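You operate a simulated robot arm through the tools that you are given. There is no shell and no other tool. Be economical: measure what you need, move in short steps, check, and stop when the job is done.

You run a simulated two-armed robot. Do the job below in one go: nothing can be reset, and whatever is moved stays where it is left.

JOB
Take the grey clay weight from the corner counter and put it on the foam mat beside the dryer. Put the blue rinse bottle from the corner counter on top of the pewter box and the orange rinse bottle on the labelled tile there. Do these in any order. Set down upright: clay weight, rinse bottle.

Only the result counts: the job must be done as asked and must still hold three seconds after the hand-in. Knocking over, shifting, dropping, spilling or breaking anything else fails it.

ROBOT AND FRAMES
Two 6-joint arms with two-finger grippers on one trunk, on a base that drives. Base frame: it is fixed to the floor where the robot stands at the start and does not move with it; the origin is under the middle of the robot, x ahead of it, y to its left, z up; the surface under the hand at the start is at about z = 88. Readings come in cm, degrees, newtons and seconds.
The left shoulder is at the start at [3, 17.8, 111.3], the right one opposite. With the tool pointing down near the work surface each hand reaches from about 52 to 82 cm from the robot's upright axis, wherever it stands, measured 20 degrees to its own side. Places, roughly: foam mat beside the dryer [60, 120, 90]. Payload 2.54 kg a hand.
The TCP of each hand is the grasp point between the finger pads, 3 cm short of the fingertips. In the tool frame z runs along the fingers and y along their closing line. Largest opening 11.6 cm; the body of the gripper starts 9.5 cm behind the TCP.
Orientation is that of the tool frame in the base frame, as [roll, pitch, yaw] about the fixed x, y, z axes, in that order (R = Rz(yaw) Ry(pitch) Rx(roll)). With the fingers straight down and closing along the base's y, the tool's x points along the base's -x, its y along +y and its z along -z.

CONTROLS
- The arms move only by the tool apply_moves. It takes "left_moves", "right_moves" or both (then of equal length, played together; a hand with none holds still); each is a list of rows, each a list of 7 numbers: the turn, a rotation vector about the tool's x, y, z in units of 8 degrees (1.0 is 8 degrees), then the shift along the tool's x, y, z in units of 20 mm (1.0 is 20 mm), then the finger opening in cm, from 0 to 11.6. In form: [[wx, wy, wz, dx, dy, dz, claw], ...]. A call has 1 to 20 rows; each row shifts and turns the commanded pose from where the row before left it, along the tool's axes as they then stand. A call with a number of a shift or a turn outside -1 to 1 is refused whole. Each row takes 0.2 s and may step no farther than 5 cm and 8.6 degrees from the row before; otherwise, or with a gripper value out of range, the whole call is refused. A pose out of reach is approached as far as the arm can. The call stops where the force on the tool passes 40 N (or 10 N more than at its start, if that is more) or the arm is blocked; 0.2 s more then pass. Each finger travels about 15.3 cm/s and halts on what it meets, pressing with about 29 N; the grip force reading is that of the motor and also rises with nothing between the fingers. The clock runs only during rows and for 0.2 s after the last one: add rows that do not move to give the fingers time. The reply holds the time, the measured pose of the TCP, the force on the tool along the base axes, the opening and the grip force, in the units named above and with some noise, with the torque about the TCP (base axes, N m) and any sound that the robot's microphone picked up, and new pictures: "pictures" is both (left out), scene, wrist or none (wrist: the cameras of the hands that moved).
- Cameras (640 x 400 px; columns grow to the right, rows downward): "scene" is now at [3.37, -1.93, 182.38]; the picture's right is [-0.27, -0.96, 0.00], its down [-0.82, 0.23, -0.52] and it looks along [0.50, -0.14, -0.85] (base axes); focal length 248 px, centre (320, 200). "left" rides on the left gripper at [6.9, 1.5, -12.2] in its tool frame; the picture's right is [-0.21, 0.98, 0.00], its down [-0.83, -0.18, -0.53] and it looks along [-0.52, -0.11, 0.85] (tool axes); focal length 251 px, centre (320, 200). "right" rides on the right gripper at [6.9, -1.5, -12.2] in its tool frame; the picture's right is [0.21, 0.98, 0.00], its down [-0.83, 0.18, -0.53] and it looks along [-0.52, 0.11, 0.85] (tool axes); focal length 251 px, centre (320, 200). There is no depth. A picture from a camera that has moved, and an enlarged one, comes with that camera's place and axes in the base frame and with its lens.
- slide_trunk(by): slides the trunk up (or, below 0, down) by that many cm; the arms and the scene camera ride with it, the base frame stays. It gives what a move gives, with no picture.
- steer(legs): drives the robot by 1 to 6 legs, each [ahead, left, turn to the left] in cm, cm and degrees, along the robot's own axes; the way and the turn of a leg run together, so that a leg with both is an arc; at most 150 cm and 180 degrees a leg. The arms and the cameras ride along, it lands a little off, and it stops where it bumps. It gives what a move gives, and a new picture of the scene camera.
- pan_tilt(pan, tilt): turns the head with the scene camera to pan (to the left, within 143 degrees either way) and tilt (down, from -29 to 69), counted from straight ahead of the robot. It gives what a move gives, and a new picture of the scene camera.
- enlarge(camera, box): a new picture of the part [left, top, right, bottom] of that camera's present view, enlarged. The clock stands still meanwhile.
- sign_off(): hands the job in; it is judged then, once.

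Go step by step. Nothing tells you exact positions but the pictures and the camera data: compare them with the known pose of the tool, close in by small moves and look again before you grip or let go. The budget is 165 turns and 260 pictures, counting those below and the enlarged ones. Unless the task says otherwise, let go and move clear before handing in, and close with one line.

The tools are called after "Request:" by a JSON object that holds its "op" and its "data". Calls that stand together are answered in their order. apply_moves: Moves the arms, as the interface text tells. Its arguments: {"type":"object","properties":{"left_moves":{"type":"array"},"right_moves":{"type":"array"},"pictures":{"type":"string","enum":["both","scene","wrist","none"]}},"required":[]} The other tools are called the same way: slide_trunk (by) slides the trunk up or down; steer (legs) drives the base; pan_tilt (pan, tilt) turns the head that bears the scene camera; enlarge (camera, box) takes an enlarged picture of a part of a camera's view; sign_off () hands the job in.

At the start:

```text
clock: 0.0
left_tcp_pos: [55.74, 11.44, 115.8]
left_tool_rot: [180.0, 0.0, -179.9]
left_ft_force: [0.0, -0.7, 0.2]
left_ft_torque: [0.0, -0.01, 0.03]
left_grip_width: 11.63
left_grip_force: 0.1
right_tcp_pos: [42.72, -25.49, 120.18]
right_tool_rot: [180.0, 0.0, -180.0]
right_ft_force: [-0.8, -0.5, -0.6]
right_ft_torque: [0.02, -0.01, 0.02]
right_grip_width: 11.6
right_grip_force: 0.0
trunk travel left (down, up): [-32.5, 21.5]
robot x, y, heading: [0.01, 0.4, -0.3]
head pan, tilt: [-15.9, 58.5]
```

scene: 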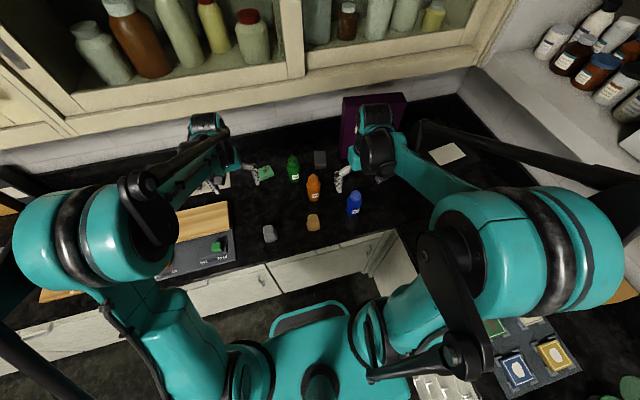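
right: 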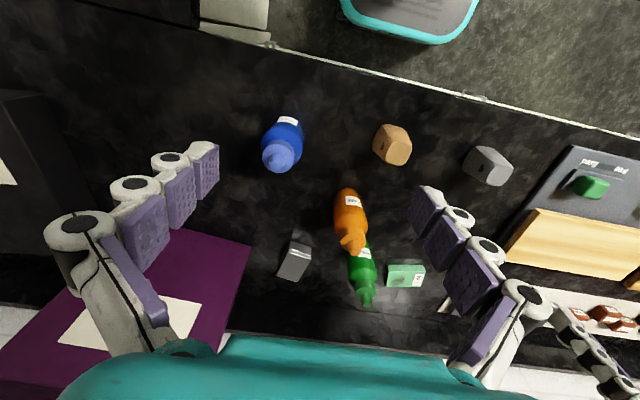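
left: 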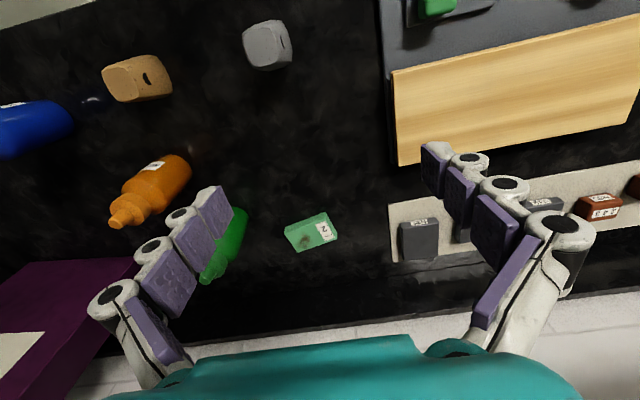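

I see blue, orange and green bottles, a grey and a tan weight on the counter ahead, and a purple block to the right. I'll look around before acting.

Request:
{"op": "enlarge", "data": {"camera": "scene", "box": [140, 80, 500, 305]}}

Request:
{"op": "pan_tilt", "data": {"pan": 60, "tilt": 40}}

Request:
{"op": "pan_tilt", "data": {"pan": -60, "tilt": 40}}

```text
1.78 times, centred on (320, 192) of scene
camera zoom: at [3.37, -1.93, 182.38], right [-0.27, -0.96, 0.0], down [-0.82, 0.23, -0.52], along [0.5, -0.14, -0.85], focal length 440 px, centre (320, 213)
```

zoom: 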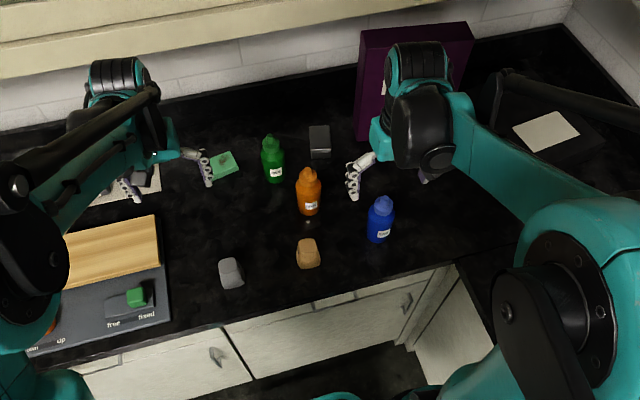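

```text
clock: 1.5
left_tcp_pos: [55.65, 11.54, 115.75]
left_tool_rot: [-180.0, 0.0, 179.9]
left_ft_force: [0.1, 1.1, -0.1]
left_ft_torque: [-0.01, 0.02, -0.03]
left_grip_width: 11.6
left_grip_force: 0.0
right_tcp_pos: [42.75, -25.46, 120.12]
right_tool_rot: [180.0, 0.0, 179.9]
right_ft_force: [0.1, 0.1, -0.1]
right_ft_torque: [0.02, -0.03, -0.01]
right_grip_width: 11.6
right_grip_force: 0.1
trunk travel left (down, up): [-32.5, 21.5]
robot x, y, heading: [-0.19, -0.07, 0.2]
head pan, tilt: [60.0, 40.0]
camera scene: at [1.05, 7.3, 184.87], right [0.87, -0.5, 0.0], down [-0.32, -0.56, -0.77], along [0.38, 0.66, -0.64], focal length 248 px, centre (320, 200)
```

scene: 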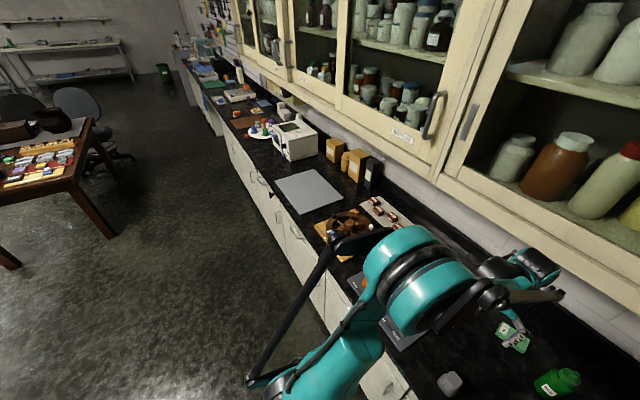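

```text
clock: 3.5
left_tcp_pos: [55.75, 11.49, 115.74]
left_tool_rot: [180.0, 0.0, 180.0]
left_ft_force: [-0.1, 0.1, -0.2]
left_ft_torque: [0.0, -0.01, -0.05]
left_grip_width: 11.58
left_grip_force: 0.1
right_tcp_pos: [42.69, -25.47, 120.0]
right_tool_rot: [179.9, 0.0, -180.0]
right_ft_force: [-0.2, 0.2, -1.2]
right_ft_torque: [-0.03, -0.02, -0.02]
right_grip_width: 11.59
right_grip_force: 0.1
trunk travel left (down, up): [-32.5, 21.5]
robot x, y, heading: [-0.0, -0.31, -0.0]
head pan, tilt: [-60.0, 40.0]
camera scene: at [1.05, -7.41, 184.87], right [-0.87, -0.5, 0.0], down [-0.32, 0.56, -0.77], along [0.38, -0.66, -0.64], focal length 248 px, centre (320, 200)
```

scene: 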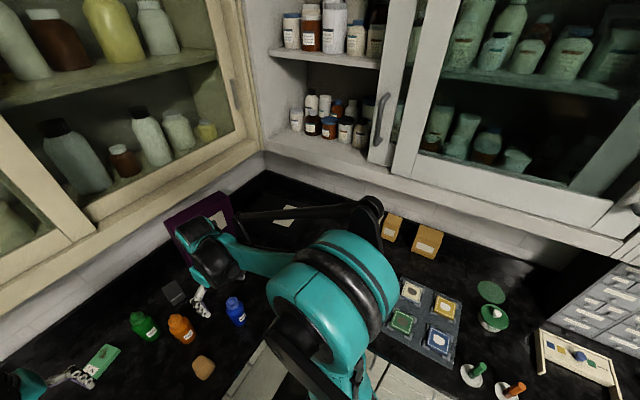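

The foam mat is the grey sheet ahead-left of the white dryer. I need to identify the pewter box and the labelled tile.

Request:
{"op": "enlarge", "data": {"camera": "scene", "box": [60, 170, 380, 390]}}

Request:
{"op": "enlarge", "data": {"camera": "right", "box": [0, 80, 480, 380]}}

Request:
{"op": "enlarge", "data": {"camera": "left", "box": [320, 0, 640, 300]}}

```text
1.82 times, centred on (220, 280) of scene
camera zoom: at [1.05, -7.41, 184.87], right [-0.87, -0.5, 0.0], down [-0.32, 0.56, -0.77], along [0.38, -0.66, -0.64], focal length 450 px, centre (502, 54)
```

zoom: 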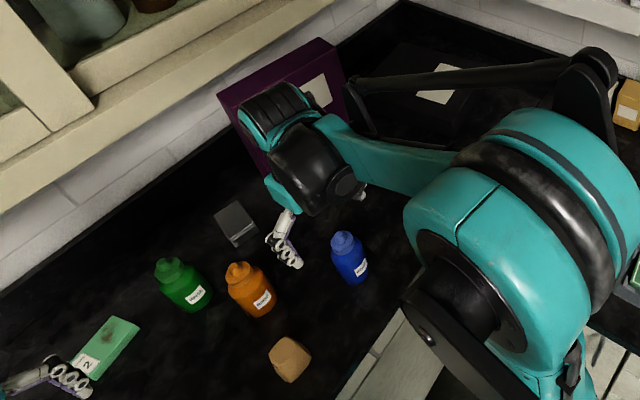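

```text
1.33 times, centred on (240, 230) of right
camera zoom: at [35.76, -26.84, 132.23], right [-0.21, 0.98, 0.0], down [0.83, 0.18, 0.53], along [0.52, 0.11, -0.85], focal length 335 px, centre (427, 160)
```

zoom: 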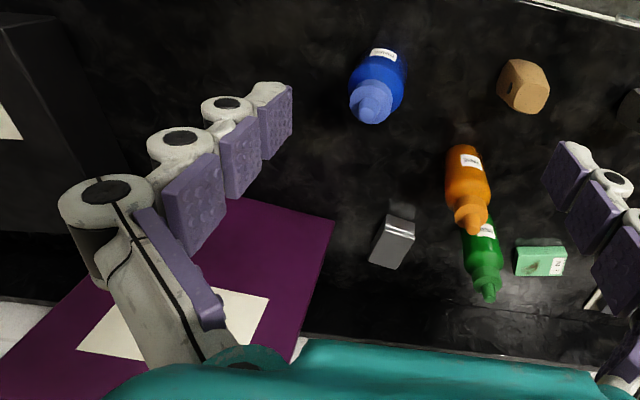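

```text
1.33 times, centred on (480, 150) of left
camera zoom: at [48.79, 12.95, 128.03], right [0.21, 0.98, 0.0], down [0.83, -0.18, 0.53], along [0.52, -0.11, -0.85], focal length 335 px, centre (107, 267)
```

zoom: 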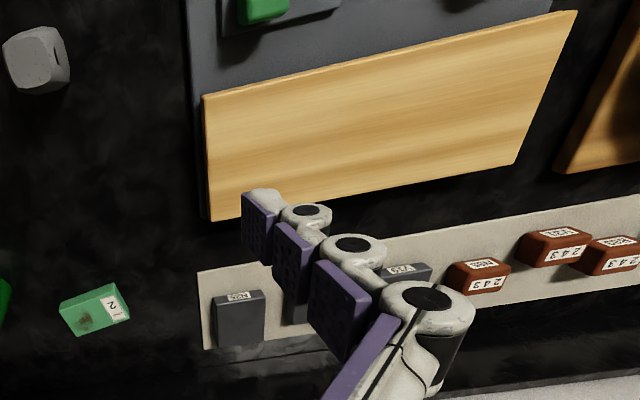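

The small grey block near (78,-23) may be the pewter box and the green block with a "2" the labelled tile; I'll look closer.

Request:
{"op": "pan_tilt", "data": {"pan": -15, "tilt": 48}}

Request:
{"op": "enlarge", "data": {"camera": "scene", "box": [240, 130, 400, 230]}}

Request:
{"op": "enlarge", "data": {"camera": "left", "box": [60, 10, 380, 290]}}

Request:
{"op": "enlarge", "data": {"camera": "right", "box": [240, 100, 440, 320]}}

```text
clock: 4.6
left_tcp_pos: [55.67, 11.46, 115.74]
left_tool_rot: [-180.0, 0.0, -180.0]
left_ft_force: [-0.9, 0.9, -0.2]
left_ft_torque: [0.02, -0.04, -0.04]
left_grip_width: 11.61
left_grip_force: 0.0
right_tcp_pos: [42.77, -25.47, 120.13]
right_tool_rot: [-180.0, 0.1, -179.9]
right_ft_force: [-0.2, 0.4, 0.0]
right_ft_torque: [-0.04, 0.0, -0.05]
right_grip_width: 11.59
right_grip_force: 0.0
trunk travel left (down, up): [-32.5, 21.5]
robot x, y, heading: [-0.43, 0.28, 0.1]
head pan, tilt: [-15.0, 48.0]
camera scene: at [4.4, -2.1, 183.73], right [-0.26, -0.97, 0.0], down [-0.72, 0.19, -0.67], along [0.65, -0.17, -0.74], focal length 248 px, centre (320, 200)
```

scene: 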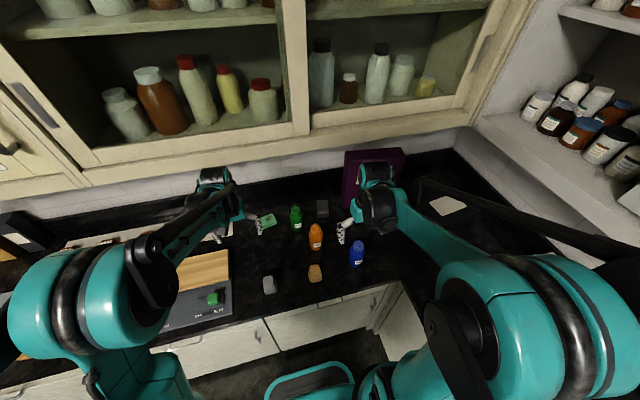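

```text
4.00 times, centred on (320, 180) of scene
camera zoom: at [4.4, -2.1, 183.73], right [-0.26, -0.97, 0.0], down [-0.72, 0.19, -0.67], along [0.65, -0.17, -0.74], focal length 990 px, centre (320, 280)
```

zoom: 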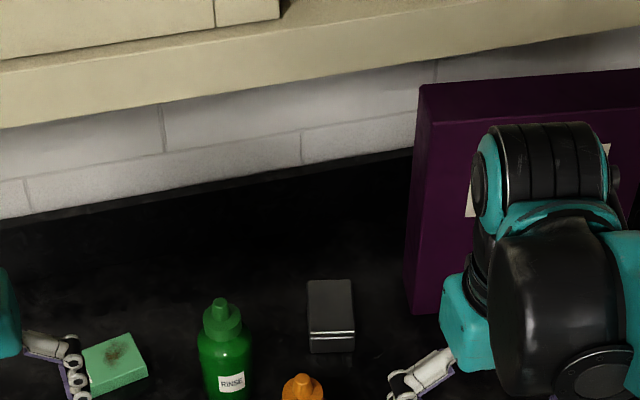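

```text
1.43 times, centred on (220, 150) of left
camera zoom: at [48.79, 12.95, 128.03], right [0.21, 0.98, 0.0], down [0.83, -0.18, 0.53], along [0.52, -0.11, -0.85], focal length 359 px, centre (463, 271)
```

zoom: 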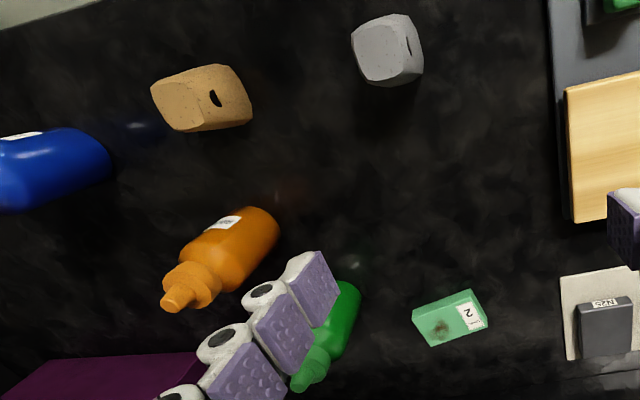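

```text
1.82 times, centred on (340, 210) of right
camera zoom: at [35.76, -26.84, 132.23], right [-0.21, 0.98, 0.0], down [0.83, 0.18, 0.53], along [0.52, 0.11, -0.85], focal length 457 px, centre (284, 182)
```

zoom: 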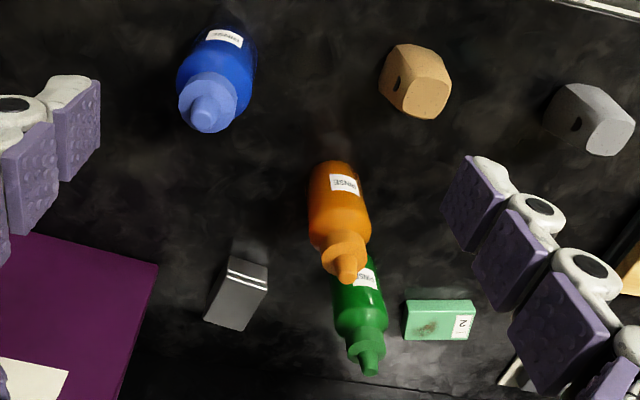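

The lidded grey block is the pewter box (~[79,-23]) and the green "2" block the labelled tile (~[81,3]). I'll take the blue bottle first with the right hand, hovering above it to look.

Request:
{"op": "apply_moves", "data": {"right_moves": [[0, 0, 0, -0.57, -0.3, 0.6, 11.6], [0, 0, 0, -0.57, -0.3, 0.6, 11.6], [0, 0, 0, -0.57, -0.3, 0.6, 11.6], [0, 0, 0, -0.57, -0.3, 0.6, 11.6], [0, 0, 0, -0.57, -0.3, 0.6, 11.6], [0, 0, 0, -0.57, -0.3, 0.6, 11.6], [0, 0, 0, -0.57, -0.3, 0.6, 11.6]], "pictures": "both"}}

```text
clock: 6.2
left_tcp_pos: [55.72, 11.46, 115.82]
left_tool_rot: [180.0, 0.1, 180.0]
left_ft_force: [0.0, -0.4, 0.3]
left_ft_torque: [0.02, 0.03, -0.03]
left_grip_width: 11.61
left_grip_force: 0.0
right_tcp_pos: [50.91, -29.82, 111.53]
right_tool_rot: [-179.9, 0.1, -179.9]
right_ft_force: [0.4, -0.5, -0.7]
right_ft_torque: [0.01, -0.02, 0.0]
right_grip_width: 11.59
right_grip_force: 0.1
trunk travel left (down, up): [-32.5, 21.5]
robot x, y, heading: [-0.05, -0.09, -0.1]
head pan, tilt: [-15.0, 48.0]
camera scene: at [4.5, -2.14, 183.72], right [-0.26, -0.97, 0.0], down [-0.72, 0.19, -0.67], along [0.65, -0.17, -0.74], focal length 248 px, centre (320, 200)
camera right: at [43.88, -31.11, 123.76], right [-0.21, 0.98, 0.0], down [0.83, 0.18, 0.53], along [0.52, 0.11, -0.85], focal length 251 px, centre (320, 200)
```

scene: 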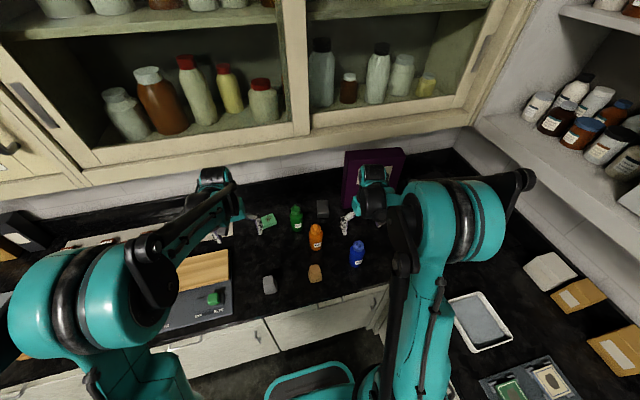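
right: 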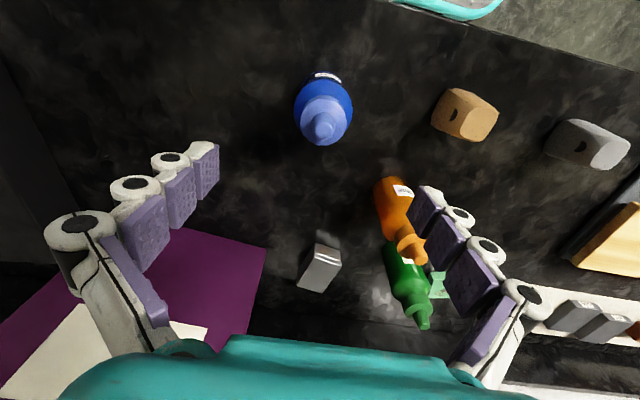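

Request:
{"op": "enlarge", "data": {"camera": "scene", "box": [260, 180, 400, 300]}}

Request:
{"op": "enlarge", "data": {"camera": "right", "box": [220, 40, 480, 340]}}

```text
3.33 times, centred on (330, 240) of scene
camera zoom: at [4.5, -2.14, 183.72], right [-0.26, -0.97, 0.0], down [-0.72, 0.19, -0.67], along [0.65, -0.17, -0.74], focal length 825 px, centre (287, 67)
```

zoom: 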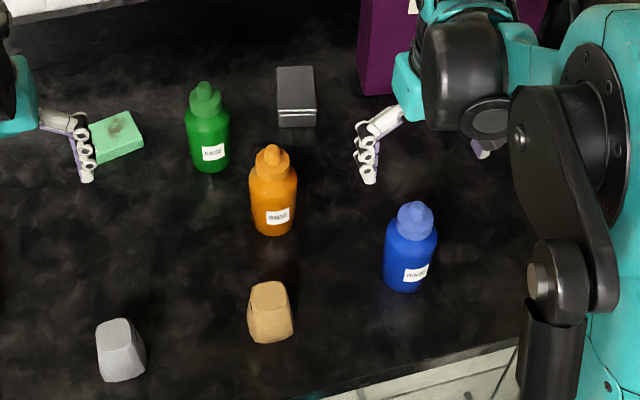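

```text
1.33 times, centred on (350, 190) of right
camera zoom: at [43.88, -31.11, 123.76], right [-0.21, 0.98, 0.0], down [0.83, 0.18, 0.53], along [0.52, 0.11, -0.85], focal length 335 px, centre (280, 213)
```

zoom: 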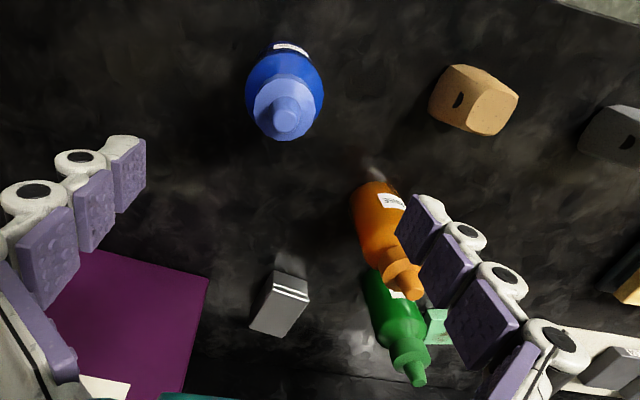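

Blue bottle stands at about (49,-29.7), tip near z 105. I'll straddle it and check before closing.

Request:
{"op": "apply_moves", "data": {"right_moves": [[0, 0, 0, 0.95, 0.05, 0, 11.6], [0, 0, 0, 0, 0, 1, 11.6], [0, 0, 0, 0, 0, 1, 11.6], [0, 0, 0, 0, 0, 1, 11.6], [0, 0, 0, 0, 0, 1, 11.6]], "pictures": "wrist"}}

```text
clock: 7.4
left_tcp_pos: [55.8, 11.49, 115.84]
left_tool_rot: [-180.0, 0.0, 179.9]
left_ft_force: [0.2, 1.0, -0.6]
left_ft_torque: [0.03, -0.01, 0.0]
left_grip_width: 11.61
left_grip_force: 0.1
right_tcp_pos: [48.91, -29.72, 103.64]
right_tool_rot: [-180.0, 0.0, 180.0]
right_ft_force: [-0.8, 0.4, 0.3]
right_ft_torque: [0.04, 0.0, 0.01]
right_grip_width: 11.59
right_grip_force: 0.0
trunk travel left (down, up): [-32.5, 21.5]
robot x, y, heading: [-0.06, -0.0, -0.5]
head pan, tilt: [-15.0, 48.0]
camera right: at [41.9, -31.0, 115.78], right [-0.21, 0.98, 0.0], down [0.83, 0.18, 0.53], along [0.52, 0.11, -0.85], focal length 251 px, centre (320, 200)
```

right: 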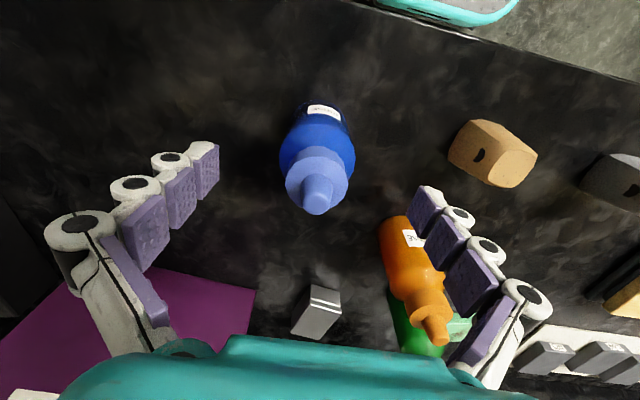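

Aligned; lowering to mid-body and closing.

Request:
{"op": "apply_moves", "data": {"right_moves": [[0, 0, 0, 0, 0, 0.9, 11.6], [0, 0, 0, 0, 0, 0.9, 11.6], [0, 0, 0, 0, 0, 0.9, 11.6], [0, 0, 0, 0, 0, 0.9, 11.6], [0, 0, 0, 0, 0, 0, 9], [0, 0, 0, 0, 0, 0, 7], [0, 0, 0, 0, 0, 0, 5], [0, 0, 0, 0, 0, 0, 4], [0, 0, 0, 0, 0, 0, 4]], "pictures": "wrist"}}

```text
clock: 9.4
left_tcp_pos: [55.7, 11.57, 115.82]
left_tool_rot: [180.0, 0.1, -179.9]
left_ft_force: [0.4, 0.6, 0.0]
left_ft_torque: [-0.03, 0.03, 0.01]
left_grip_width: 11.61
left_grip_force: 0.1
right_tcp_pos: [48.76, -29.71, 96.5]
right_tool_rot: [179.9, 0.0, 179.9]
right_ft_force: [-1.7, 1.2, 1.1]
right_ft_torque: [0.0, 0.11, -0.02]
right_grip_width: 5.99
right_grip_force: 29.3
trunk travel left (down, up): [-32.5, 21.5]
robot x, y, heading: [-0.18, -0.02, 0.0]
head pan, tilt: [-15.0, 48.0]
camera right: at [41.81, -30.97, 108.61], right [-0.21, 0.98, 0.0], down [0.83, 0.18, 0.53], along [0.52, 0.11, -0.85], focal length 251 px, centre (320, 200)
```

right: 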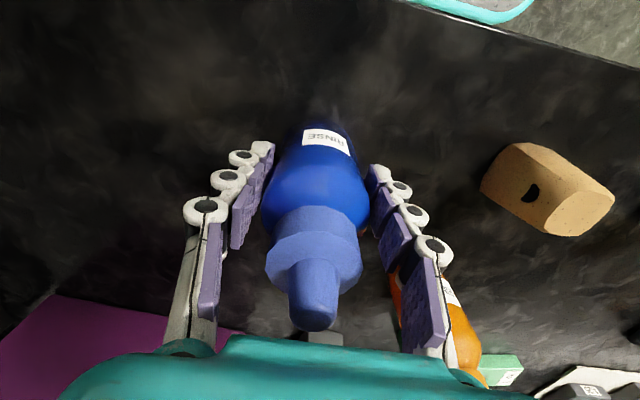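

Bottle gripped (6.0 cm). I'll lift it, then drive ahead a little so the box and tile come within reach.

Request:
{"op": "apply_moves", "data": {"right_moves": [[0, 0, 0, 0, 0, -0.5, 4], [0, 0, 0, 0, 0, -1, 4], [0, 0, 0, 0, 0, -1, 4], [0, 0, 0, 0, 0, -1, 4], [0, 0, 0, 0, 0, -1, 4], [0, 0, 0, 0, 0, -1, 4], [0, 0, 0, 0, 0, -1, 4], [0, 0, 0, 0, 0, 0, 4]], "pictures": "scene"}}

Request:
{"op": "steer", "data": {"legs": [[7, 0, 0]]}}

```text
clock: 11.2
left_tcp_pos: [55.74, 11.44, 115.74]
left_tool_rot: [-180.0, 0.0, -180.0]
left_ft_force: [-0.1, -0.1, -0.1]
left_ft_torque: [-0.02, 0.05, 0.02]
left_grip_width: 11.58
left_grip_force: 0.0
right_tcp_pos: [48.88, -29.57, 109.53]
right_tool_rot: [-179.9, 0.0, -180.0]
right_ft_force: [-0.2, 0.3, -2.8]
right_ft_torque: [-0.03, 0.05, -0.02]
right_grip_width: 6.02
right_grip_force: 28.4
trunk travel left (down, up): [-32.5, 21.5]
robot x, y, heading: [0.03, 0.22, -0.1]
head pan, tilt: [-15.0, 48.0]
camera scene: at [4.49, -2.14, 183.72], right [-0.26, -0.97, 0.0], down [-0.72, 0.19, -0.67], along [0.65, -0.17, -0.74], focal length 248 px, centre (320, 200)
```

scene: 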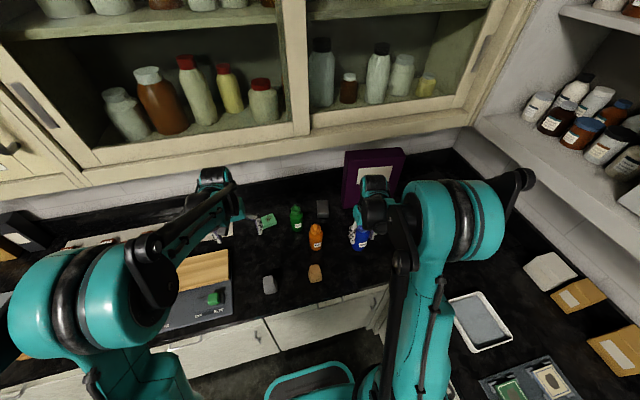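

```text
clock: 12.2
left_tcp_pos: [63.01, 11.46, 115.56]
left_tool_rot: [180.0, -0.1, 179.9]
left_ft_force: [0.3, 0.2, 0.5]
left_ft_torque: [-0.01, 0.07, 0.01]
left_grip_width: 11.6
left_grip_force: 0.0
right_tcp_pos: [56.05, -29.69, 109.48]
right_tool_rot: [180.0, -0.1, -180.0]
right_ft_force: [-0.1, -0.3, -3.0]
right_ft_torque: [0.0, 0.08, 0.01]
right_grip_width: 6.02
right_grip_force: 28.8
trunk travel left (down, up): [-32.5, 21.5]
robot x, y, heading: [7.16, 0.13, 0.1]
head pan, tilt: [-15.0, 48.0]
camera scene: at [11.72, -2.11, 183.72], right [-0.26, -0.97, 0.0], down [-0.72, 0.19, -0.67], along [0.64, -0.17, -0.74], focal length 248 px, centre (320, 200)
```

scene: 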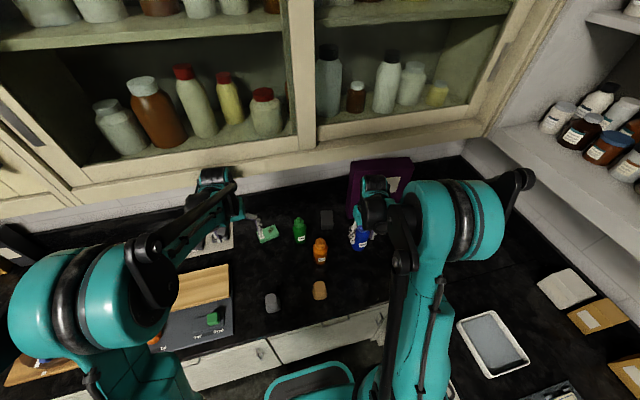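

Request:
{"op": "enlarge", "data": {"camera": "scene", "box": [240, 190, 400, 290]}}

Request:
{"op": "apply_moves", "data": {"left_moves": [[0, 0, 0, 0, -0.8, -0.5, 11.6], [0, 0, 0, 0, -0.8, -0.5, 11.6], [0, 0, 0, 0, -0.8, -0.5, 11.6], [0, 0, 0, 0, -0.8, 0, 11.6], [0, 0, 0, 0, -0.8, 0, 11.6]], "pictures": "wrist"}}

```text
4.00 times, centred on (320, 240) of scene
camera zoom: at [11.72, -2.11, 183.72], right [-0.26, -0.97, 0.0], down [-0.72, 0.19, -0.67], along [0.64, -0.17, -0.74], focal length 990 px, centre (320, 40)
```

zoom: 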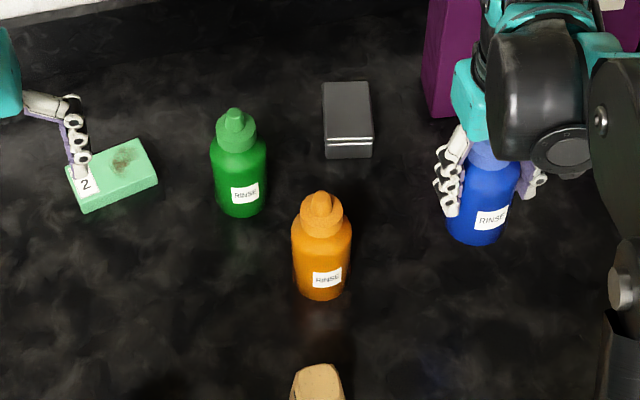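

```text
clock: 13.4
left_tcp_pos: [62.8, 3.35, 118.82]
left_tool_rot: [-179.9, 0.1, -179.9]
left_ft_force: [0.2, 0.1, 0.0]
left_ft_torque: [-0.01, 0.02, 0.0]
left_grip_width: 11.6
left_grip_force: 0.0
right_tcp_pos: [55.92, -29.57, 109.5]
right_tool_rot: [179.9, 0.0, -180.0]
right_ft_force: [-0.5, -1.1, -2.5]
right_ft_torque: [0.02, 0.03, 0.0]
right_grip_width: 6.02
right_grip_force: 29.0
trunk travel left (down, up): [-32.5, 21.5]
robot x, y, heading: [6.87, 0.02, -0.0]
head pan, tilt: [-15.0, 48.0]
camera left: at [55.84, 4.88, 131.03], right [0.21, 0.98, 0.0], down [0.83, -0.18, 0.53], along [0.52, -0.11, -0.85], focal length 251 px, centre (320, 200)
```

left: 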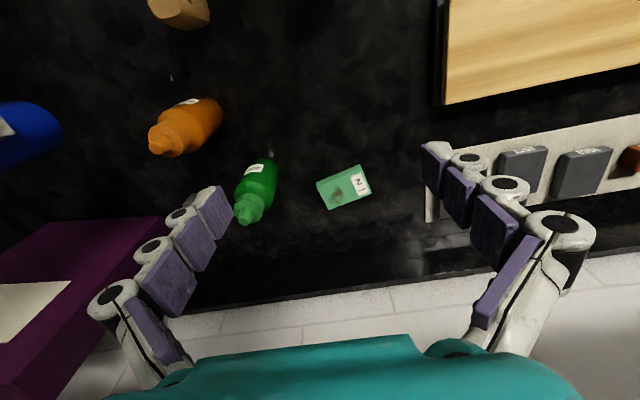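

Request:
{"op": "apply_moves", "data": {"left_moves": [[0, 0, 0, 0, -1, 0, 11.6], [0, 0, 0, 0, -1, 0, 11.6], [0, 0, 0, 0, -1, 0, 11.6], [0, 0, 0, 0, -1, 0, 11.6], [0, 0, 0, 0, -1, 0, 11.6]], "pictures": "wrist"}}

Request:
{"op": "enlarge", "data": {"camera": "left", "box": [160, 100, 480, 300]}}

```text
clock: 14.6
left_tcp_pos: [62.78, -6.51, 118.79]
left_tool_rot: [-179.9, 0.0, -180.0]
left_ft_force: [0.3, 0.2, 1.0]
left_ft_torque: [0.0, -0.03, -0.02]
left_grip_width: 11.6
left_grip_force: 0.0
right_tcp_pos: [55.83, -29.59, 109.46]
right_tool_rot: [179.9, 0.1, 179.9]
right_ft_force: [-1.0, 0.4, -2.4]
right_ft_torque: [0.02, 0.05, -0.05]
right_grip_width: 6.01
right_grip_force: 29.5
trunk travel left (down, up): [-32.5, 21.5]
robot x, y, heading: [6.81, -0.15, -0.1]
head pan, tilt: [-15.0, 48.0]
camera left: at [55.9, -5.11, 130.99], right [0.21, 0.98, 0.0], down [0.83, -0.18, 0.53], along [0.52, -0.11, -0.85], focal length 251 px, centre (320, 200)
```

left: 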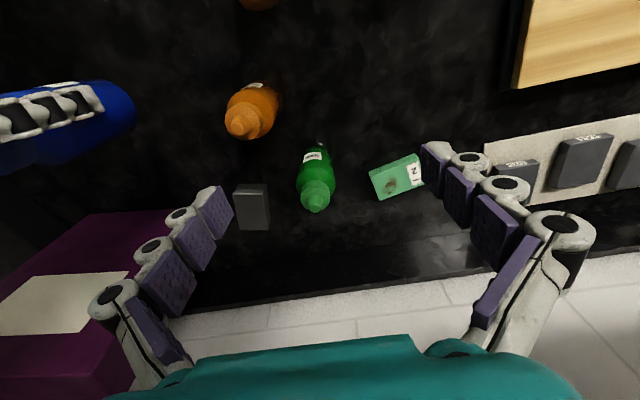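

```text
2.00 times, centred on (320, 200) of left
camera zoom: at [55.9, -5.11, 130.99], right [0.21, 0.98, 0.0], down [0.83, -0.18, 0.53], along [0.52, -0.11, -0.85], focal length 503 px, centre (320, 200)
```

zoom: 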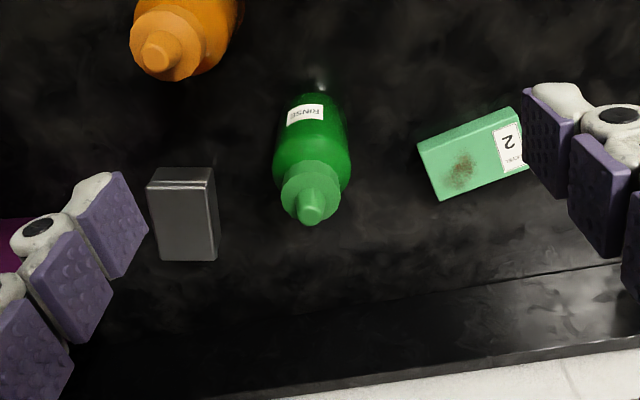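

Box top centre ≈ (79.6,-23.05, z≈92.3), tile ≈ (79.6,4.7). I'll carry blue toward the box while the left hand backs away, checking clearance to the purple slab and cabinet midway.

Request:
{"op": "apply_moves", "data": {"right_moves": [[0, 0, 0, -0.98, 0.28, 0, 4], [0, 0, 0, -0.98, 0.28, 0, 4], [0, 0, 0, -0.98, 0.28, 0, 4], [0, 0, 0, -0.98, 0.28, 0, 4], [0, 0, 0, -0.98, 0.28, 0, 4], [0, 0, 0, -0.98, 0.28, 0, 4], [0, 0, 0, -0.98, 0.28, 0, 4], [0, 0, 0, -0.98, 0.28, 0, 4]], "left_moves": [[0, 0, 0, 0, 1, 0, 11.6], [0, 0, 0, 0, 1, 0, 11.6], [0, 0, 0, 0, 1, 0, 11.6], [0, 0, 0, 0, 1, 0, 11.6], [0, 0, 0, 0, 1, 0, 11.6], [0, 0, 0, 0, 1, 0, 11.6], [0, 0, 0, 0, 1, 0, 11.6], [0, 0, 0, 0, 1, 0, 11.6]], "pictures": "scene"}}

```text
clock: 16.6
left_tcp_pos: [59.91, 6.2, 119.56]
left_tool_rot: [-179.8, 0.9, 177.9]
left_ft_force: [0.3, -1.1, -0.3]
left_ft_torque: [0.03, 0.06, -0.03]
left_grip_width: 11.61
left_grip_force: 0.1
right_tcp_pos: [65.45, -27.9, 108.23]
right_tool_rot: [-179.8, 1.1, 178.5]
right_ft_force: [2.2, 0.0, -1.5]
right_ft_torque: [0.04, 0.26, 0.02]
right_grip_width: 6.02
right_grip_force: 29.3
trunk travel left (down, up): [-32.5, 21.5]
robot x, y, heading: [5.29, -1.89, -1.9]
head pan, tilt: [-15.0, 48.0]
stopped in row 8 (left hand): the arm was blocked; the commanded pose is now the measured one
camera scene: at [7.2, -3.46, 183.83], right [-0.29, -0.96, 0.0], down [-0.7, 0.22, -0.68], along [0.65, -0.2, -0.73], focal length 248 px, centre (320, 200)
```

scene: 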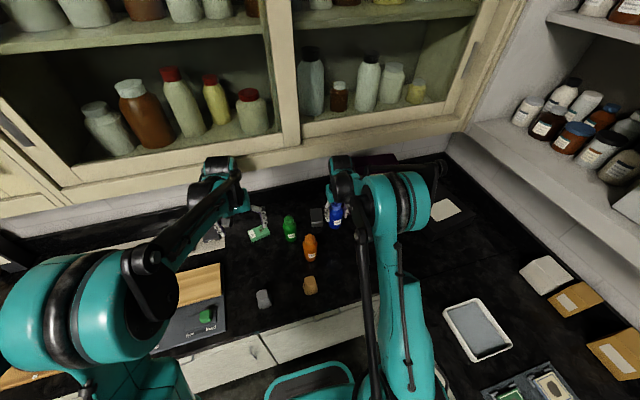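

The robot got pushed back — something on an arm touched. I look closely.

Request:
{"op": "enlarge", "data": {"camera": "scene", "box": [180, 110, 480, 300]}}

Request:
{"op": "enlarge", "data": {"camera": "right", "box": [0, 0, 640, 400]}}

Request:
{"op": "enlarge", "data": {"camera": "left", "box": [0, 0, 640, 400]}}

```text
2.11 times, centred on (330, 205) of scene
camera zoom: at [7.2, -3.46, 183.83], right [-0.29, -0.96, 0.0], down [-0.7, 0.22, -0.68], along [0.65, -0.2, -0.73], focal length 521 px, centre (299, 190)
```

zoom: 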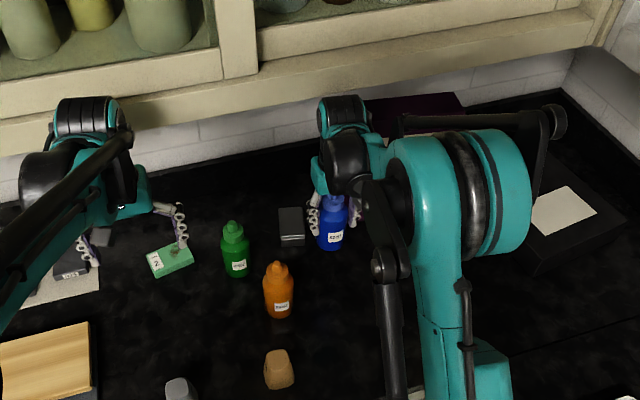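

```text
1.00 times, centred on (320, 200) of right (not enlarged: the box is as wide or as high as the picture)
camera zoom: at [58.21, -28.98, 120.26], right [-0.19, 0.98, -0.01], down [0.82, 0.16, 0.55], along [0.54, 0.1, -0.84], focal length 251 px, centre (320, 200)
```

zoom: 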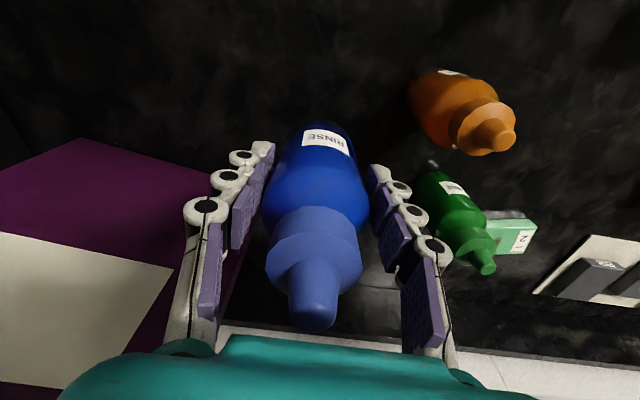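

```text
1.00 times, centred on (320, 200) of left (not enlarged: the box is as wide or as high as the picture)
camera zoom: at [52.89, 7.91, 131.74], right [0.25, 0.97, 0.0], down [0.81, -0.21, 0.55], along [0.53, -0.14, -0.84], focal length 251 px, centre (320, 200)
```

zoom: 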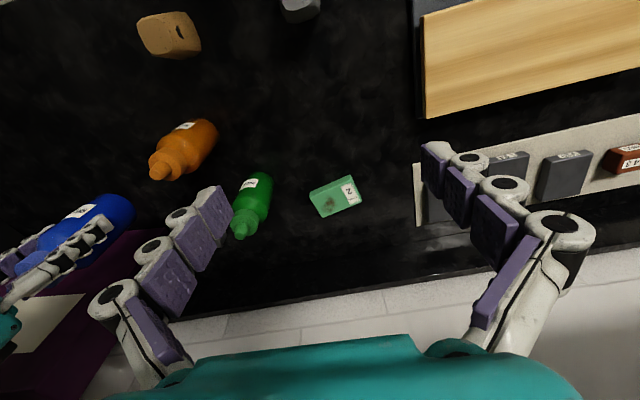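

The right wrist likely met the overhead cabinet edge (~x 69, z 134). I retract both hands from it.

Request:
{"op": "apply_moves", "data": {"right_moves": [[0, 0, 0, 1, 0, 0, 4], [0, 0, 0, 1, 0, 0, 4], [0, 0, 0, 1, 0, 0, 4], [0, 0, 0, 1, 0, 0, 4], [0, 0, 0, 1, 0, 0, 4], [0, 0, 0, 0, 0, 0, 4]], "left_moves": [[0, 0, 0, 1, 0, 0, 11.6], [0, 0, 0, 1, 0, 0, 11.6], [0, 0, 0, 1, 0, 0, 11.6], [0, 0, 0, 1, 0, 0, 11.6], [0, 0, 0, 1, 0, 0, 11.6], [0, 0, 0, 0, 0, 0, 11.6]], "pictures": "scene"}}

```text
clock: 18.0
left_tcp_pos: [51.89, 6.26, 118.7]
left_tool_rot: [179.9, 0.0, 178.0]
left_ft_force: [-0.1, -0.4, -0.1]
left_ft_torque: [0.05, 0.07, -0.03]
left_grip_width: 11.61
left_grip_force: 0.0
right_tcp_pos: [57.74, -27.87, 107.33]
right_tool_rot: [-179.8, 0.0, 178.5]
right_ft_force: [0.6, -0.7, -3.0]
right_ft_torque: [0.02, 0.1, 0.01]
right_grip_width: 5.99
right_grip_force: 28.8
trunk travel left (down, up): [-32.5, 21.5]
robot x, y, heading: [6.47, -1.52, -1.9]
head pan, tilt: [-15.0, 48.0]
camera scene: at [10.43, -3.86, 183.71], right [-0.29, -0.96, 0.0], down [-0.71, 0.22, -0.67], along [0.64, -0.19, -0.74], focal length 248 px, centre (320, 200)
```

scene: 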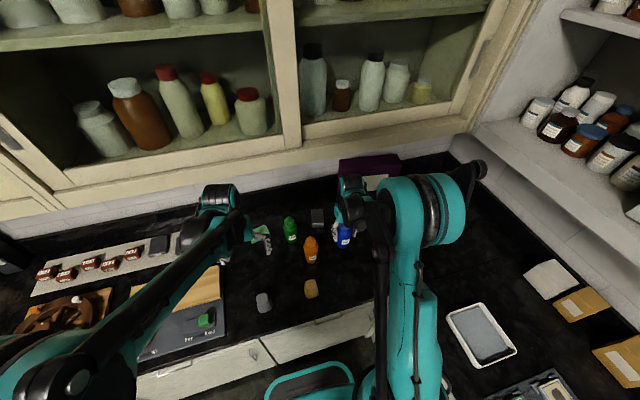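

Request:
{"op": "apply_moves", "data": {"right_moves": [[0, 0, 0, 0, 0, -1, 4], [0, 0, 0, 0, 0, -1, 4], [0, 0, 0, 0, 0, -1, 4], [0, 0, 0, 0, 0, -1, 4], [0, 0, 0, 0, 0, 0, 4]], "pictures": "none"}}

Request:
{"op": "slide_trunk", "data": {"by": -12}}

Request:
{"op": "enlarge", "data": {"camera": "scene", "box": [180, 110, 480, 300]}}

```text
clock: 19.2
left_tcp_pos: [51.81, 6.43, 118.66]
left_tool_rot: [180.0, -0.1, 177.9]
left_ft_force: [-0.2, 0.0, -0.1]
left_ft_torque: [0.03, 0.04, 0.02]
left_grip_width: 11.59
left_grip_force: 0.1
right_tcp_pos: [57.61, -27.78, 115.56]
right_tool_rot: [-180.0, 0.1, 178.5]
right_ft_force: [0.1, 0.0, -2.9]
right_ft_torque: [-0.02, 0.03, -0.02]
right_grip_width: 6.01
right_grip_force: 29.2
trunk travel left (down, up): [-32.5, 21.5]
robot x, y, heading: [5.66, -1.56, -2.0]
head pan, tilt: [-15.0, 48.0]
```

```text
clock: 20.7
left_tcp_pos: [51.74, 6.34, 106.61]
left_tool_rot: [-179.9, 0.0, 177.9]
left_ft_force: [-0.6, 0.4, -0.4]
left_ft_torque: [0.0, 0.02, 0.0]
left_grip_width: 11.62
left_grip_force: 0.1
right_tcp_pos: [57.74, -27.88, 103.62]
right_tool_rot: [-179.9, 0.0, 178.4]
right_ft_force: [0.1, -0.5, -1.7]
right_ft_torque: [0.03, 0.06, 0.0]
right_grip_width: 6.0
right_grip_force: 28.8
trunk travel left (down, up): [-20.5, 33.5]
robot x, y, heading: [5.72, -1.54, -2.0]
head pan, tilt: [-15.0, 48.0]
```

```text
2.11 times, centred on (330, 205) of scene
camera zoom: at [10.1, -3.81, 171.74], right [-0.29, -0.96, 0.0], down [-0.71, 0.22, -0.67], along [0.64, -0.19, -0.74], focal length 521 px, centre (299, 190)
```

zoom: 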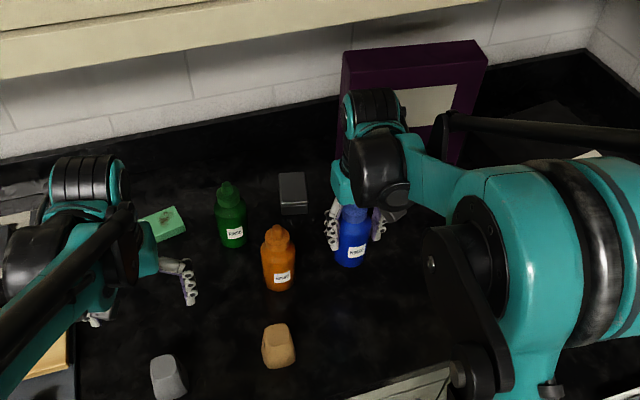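

Lower trunk gives clearance. I now advance the bottle half-way and check for contact.

Request:
{"op": "apply_moves", "data": {"right_moves": [[0, 0, -0.2, 0, 0, 0, 4], [0, 0, 0, -1, 0.22, 0, 4], [0, 0, 0, -1, 0.22, 0, 4], [0, 0, 0, -1, 0.22, 0, 4], [0, 0, 0, -1, 0.22, 0, 4], [0, 0, 0, -1, 0.22, 0, 4], [0, 0, 0, -1, 0.22, 0, 4], [0, 0, 0, 0, 0, 0, 4]], "pictures": "scene"}}

```text
clock: 22.5
left_tcp_pos: [51.67, 6.38, 106.76]
left_tool_rot: [180.0, 0.0, 178.0]
left_ft_force: [0.3, 0.6, -0.3]
left_ft_torque: [0.0, -0.01, -0.01]
left_grip_width: 11.6
left_grip_force: 0.0
right_tcp_pos: [69.51, -25.19, 103.51]
right_tool_rot: [-179.9, 0.2, -179.9]
right_ft_force: [-0.5, 0.3, -2.4]
right_ft_torque: [-0.02, 0.05, 0.02]
right_grip_width: 5.98
right_grip_force: 28.7
trunk travel left (down, up): [-20.5, 33.5]
robot x, y, heading: [5.91, -1.41, -1.9]
head pan, tilt: [-15.0, 48.0]
camera scene: at [10.06, -3.83, 171.73], right [-0.29, -0.96, 0.0], down [-0.71, 0.22, -0.67], along [0.64, -0.19, -0.74], focal length 248 px, centre (320, 200)
```

scene: 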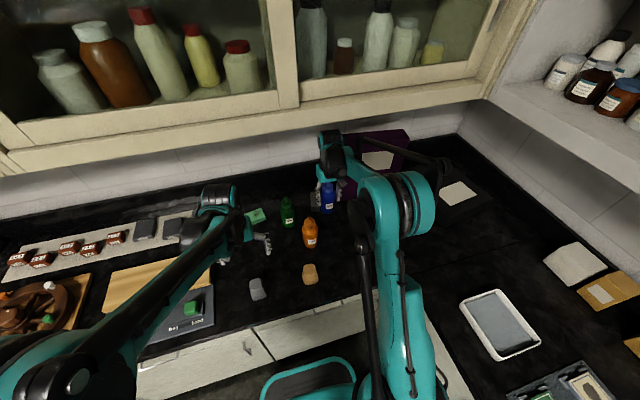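

Request:
{"op": "enlarge", "data": {"camera": "scene", "box": [230, 110, 470, 260]}}

Request:
{"op": "enlarge", "data": {"camera": "right", "box": [0, 0, 640, 400]}}

```text
2.67 times, centred on (350, 185) of scene
camera zoom: at [10.06, -3.83, 171.73], right [-0.29, -0.96, 0.0], down [-0.71, 0.22, -0.67], along [0.64, -0.19, -0.74], focal length 660 px, centre (240, 240)
```

zoom: 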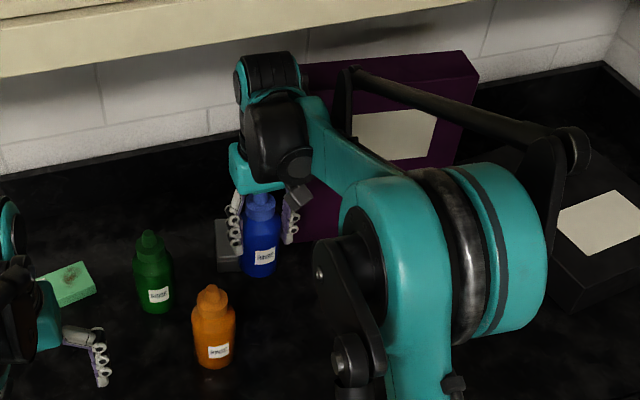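

```text
1.00 times, centred on (320, 200) of right (not enlarged: the box is as wide or as high as the picture)
camera zoom: at [62.64, -26.46, 115.68], right [-0.22, 0.98, 0.0], down [0.82, 0.18, 0.53], along [0.52, 0.11, -0.85], focal length 251 px, centre (320, 200)
```

zoom: 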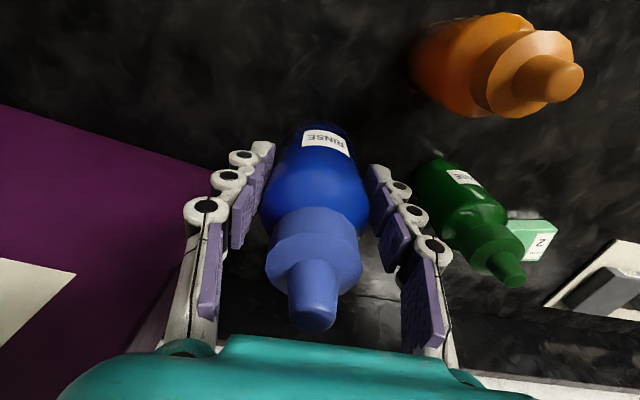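

Clear of slab and cabinet. Continue the remaining 10 cm, staying about 2 cm above the box top.

Request:
{"op": "apply_moves", "data": {"right_moves": [[0, 0, 0, -0.85, 0.18, 0, 4], [0, 0, 0, -0.85, 0.18, 0, 4], [0, 0, 0, -0.85, 0.18, 0, 4], [0, 0, 0, -0.85, 0.18, 0, 4], [0, 0, 0, -0.85, 0.18, 0, 4], [0, 0, 0, -0.85, 0.18, 0, 4], [0, 0, 0, 0, 0, 0, 4]], "pictures": "none"}}

Request:
{"op": "enlarge", "data": {"camera": "scene", "box": [230, 110, 410, 240]}}

Request:
{"op": "enlarge", "data": {"camera": "left", "box": [0, 0, 640, 400]}}

```text
clock: 24.1
left_tcp_pos: [51.63, 6.46, 106.75]
left_tool_rot: [179.9, 0.0, 178.0]
left_ft_force: [-0.4, -0.5, 0.3]
left_ft_torque: [0.0, 0.03, -0.02]
left_grip_width: 11.56
left_grip_force: 0.1
right_tcp_pos: [79.82, -22.79, 103.63]
right_tool_rot: [-179.9, 0.0, -179.9]
right_ft_force: [1.0, 0.1, -3.4]
right_ft_torque: [0.0, 0.05, 0.0]
right_grip_width: 6.02
right_grip_force: 29.7
trunk travel left (down, up): [-20.5, 33.5]
robot x, y, heading: [5.7, -1.53, -2.0]
head pan, tilt: [-15.0, 48.0]
```

```text
3.08 times, centred on (320, 175) of scene
camera zoom: at [10.07, -3.81, 171.73], right [-0.29, -0.96, 0.0], down [-0.71, 0.22, -0.67], along [0.64, -0.19, -0.74], focal length 762 px, centre (320, 277)
```

zoom: 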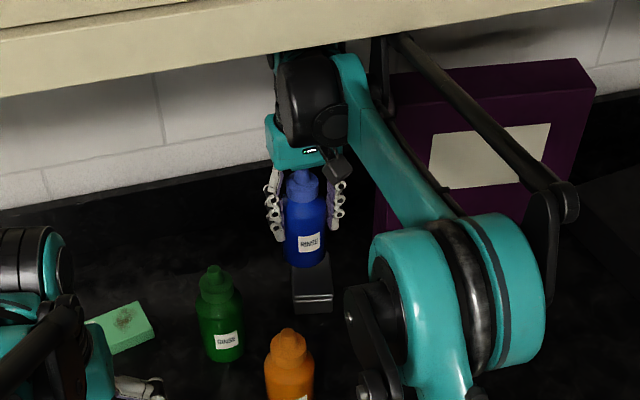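

```text
1.00 times, centred on (320, 200) of left (not enlarged: the box is as wide or as high as the picture)
camera zoom: at [44.82, 8.11, 118.99], right [0.25, 0.97, 0.0], down [0.82, -0.21, 0.53], along [0.52, -0.13, -0.85], focal length 251 px, centre (320, 200)
```

zoom: 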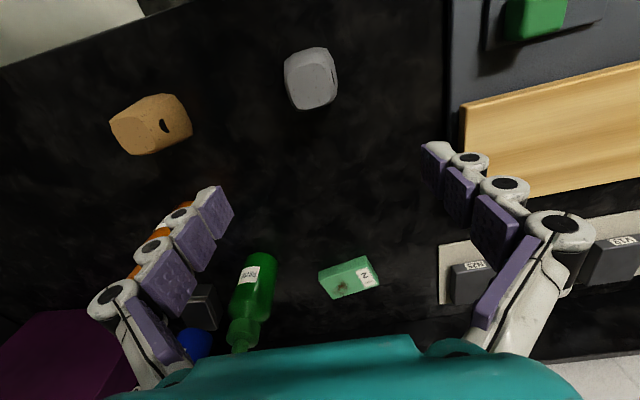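

I need a better relative view of bottle over box; I'll use the left wrist camera from the side.

Request:
{"op": "apply_moves", "data": {"left_moves": [[0, 0, 0, -0.25, -0.9, -0.7, 11.6], [0, 0, 0, -0.25, -0.9, -0.7, 11.6], [0, 0, 0, -0.25, -0.9, -0.7, 11.6], [0, 0, 0, -0.25, -0.9, -0.7, 11.6], [0, 0, 0, -0.25, -0.9, -0.7, 11.6], [0, 0, 0, -0.25, -0.9, -0.7, 11.6], [0, 0, 0, -0.25, -0.9, 0, 11.6], [0, 0, 0, -0.25, -0.9, 0, 11.6]], "pictures": "wrist"}}

Request:
{"op": "enlarge", "data": {"camera": "left", "box": [160, 140, 420, 330]}}

```text
clock: 25.9
left_tcp_pos: [55.31, -8.1, 115.11]
left_tool_rot: [-180.0, 0.0, 178.1]
left_ft_force: [-0.3, 0.6, -0.5]
left_ft_torque: [0.02, -0.01, 0.0]
left_grip_width: 11.6
left_grip_force: 0.1
right_tcp_pos: [79.9, -22.99, 103.43]
right_tool_rot: [-179.9, 0.0, -179.9]
right_ft_force: [-0.6, -0.2, -2.2]
right_ft_torque: [0.02, 0.05, 0.01]
right_grip_width: 5.99
right_grip_force: 29.3
trunk travel left (down, up): [-20.5, 33.5]
robot x, y, heading: [5.83, -1.5, -1.9]
head pan, tilt: [-15.0, 48.0]
camera left: at [48.42, -6.47, 127.36], right [0.25, 0.97, 0.0], down [0.82, -0.21, 0.53], along [0.52, -0.13, -0.85], focal length 251 px, centre (320, 200)
```

left: 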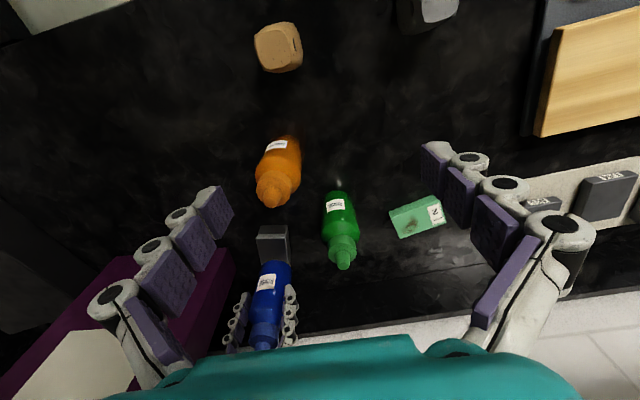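

```text
2.11 times, centred on (290, 235) of left
camera zoom: at [48.42, -6.47, 127.36], right [0.25, 0.97, 0.0], down [0.82, -0.21, 0.53], along [0.52, -0.13, -0.85], focal length 529 px, centre (383, 126)
```

zoom: 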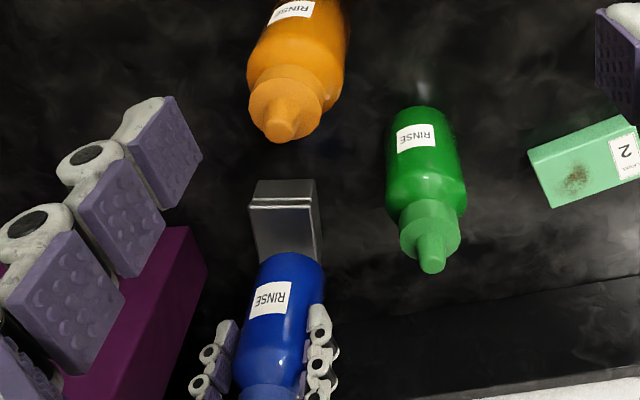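

Camera comparison suggests the box lies ~1.5 cm further right than the bottle. I shift right, lower slightly, and re-check.

Request:
{"op": "apply_moves", "data": {"right_moves": [[0, 0, 0, 0, -0.6, 0, 4], [0, 0, 0, 0, 0, 0.3, 4], [0, 0, 0, 0, 0, 0.3, 4], [0, 0, 0, 0, 0, 0, 4]], "pictures": "none"}}

Request:
{"op": "enlarge", "data": {"camera": "left", "box": [210, 200, 340, 300]}}

Request:
{"op": "enlarge", "data": {"camera": "scene", "box": [270, 140, 370, 220]}}

```text
clock: 26.9
left_tcp_pos: [55.38, -8.14, 115.11]
left_tool_rot: [-180.0, -0.1, 178.0]
left_ft_force: [0.1, 0.1, -0.7]
left_ft_torque: [0.0, 0.0, -0.03]
left_grip_width: 11.59
left_grip_force: 0.0
right_tcp_pos: [79.9, -24.22, 102.41]
right_tool_rot: [-179.9, 0.1, -179.9]
right_ft_force: [0.2, 0.4, -2.3]
right_ft_torque: [0.02, 0.05, 0.01]
right_grip_width: 6.03
right_grip_force: 29.2
trunk travel left (down, up): [-20.5, 33.5]
robot x, y, heading: [5.93, -1.61, -1.9]
head pan, tilt: [-15.0, 48.0]
```

```text
4.00 times, centred on (275, 250) of left
camera zoom: at [48.4, -6.38, 127.36], right [0.25, 0.97, 0.0], down [0.82, -0.21, 0.53], along [0.52, -0.13, -0.85], focal length 1006 px, centre (500, 0)
```

zoom: 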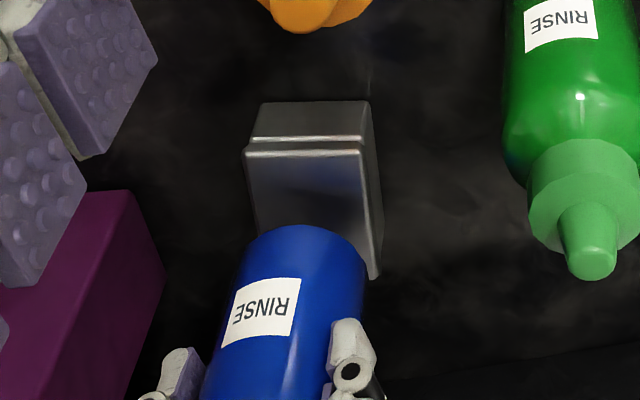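

```text
5.00 times, centred on (320, 180) of scene
camera zoom: at [10.13, -3.79, 171.73], right [-0.29, -0.96, 0.0], down [-0.71, 0.22, -0.67], along [0.64, -0.19, -0.74], focal length 1238 px, centre (320, 300)
```

zoom: 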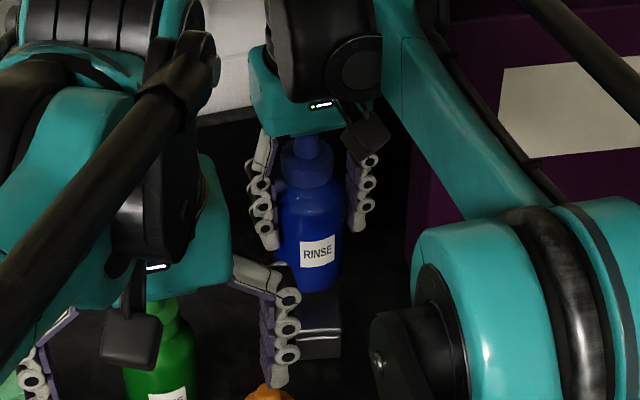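

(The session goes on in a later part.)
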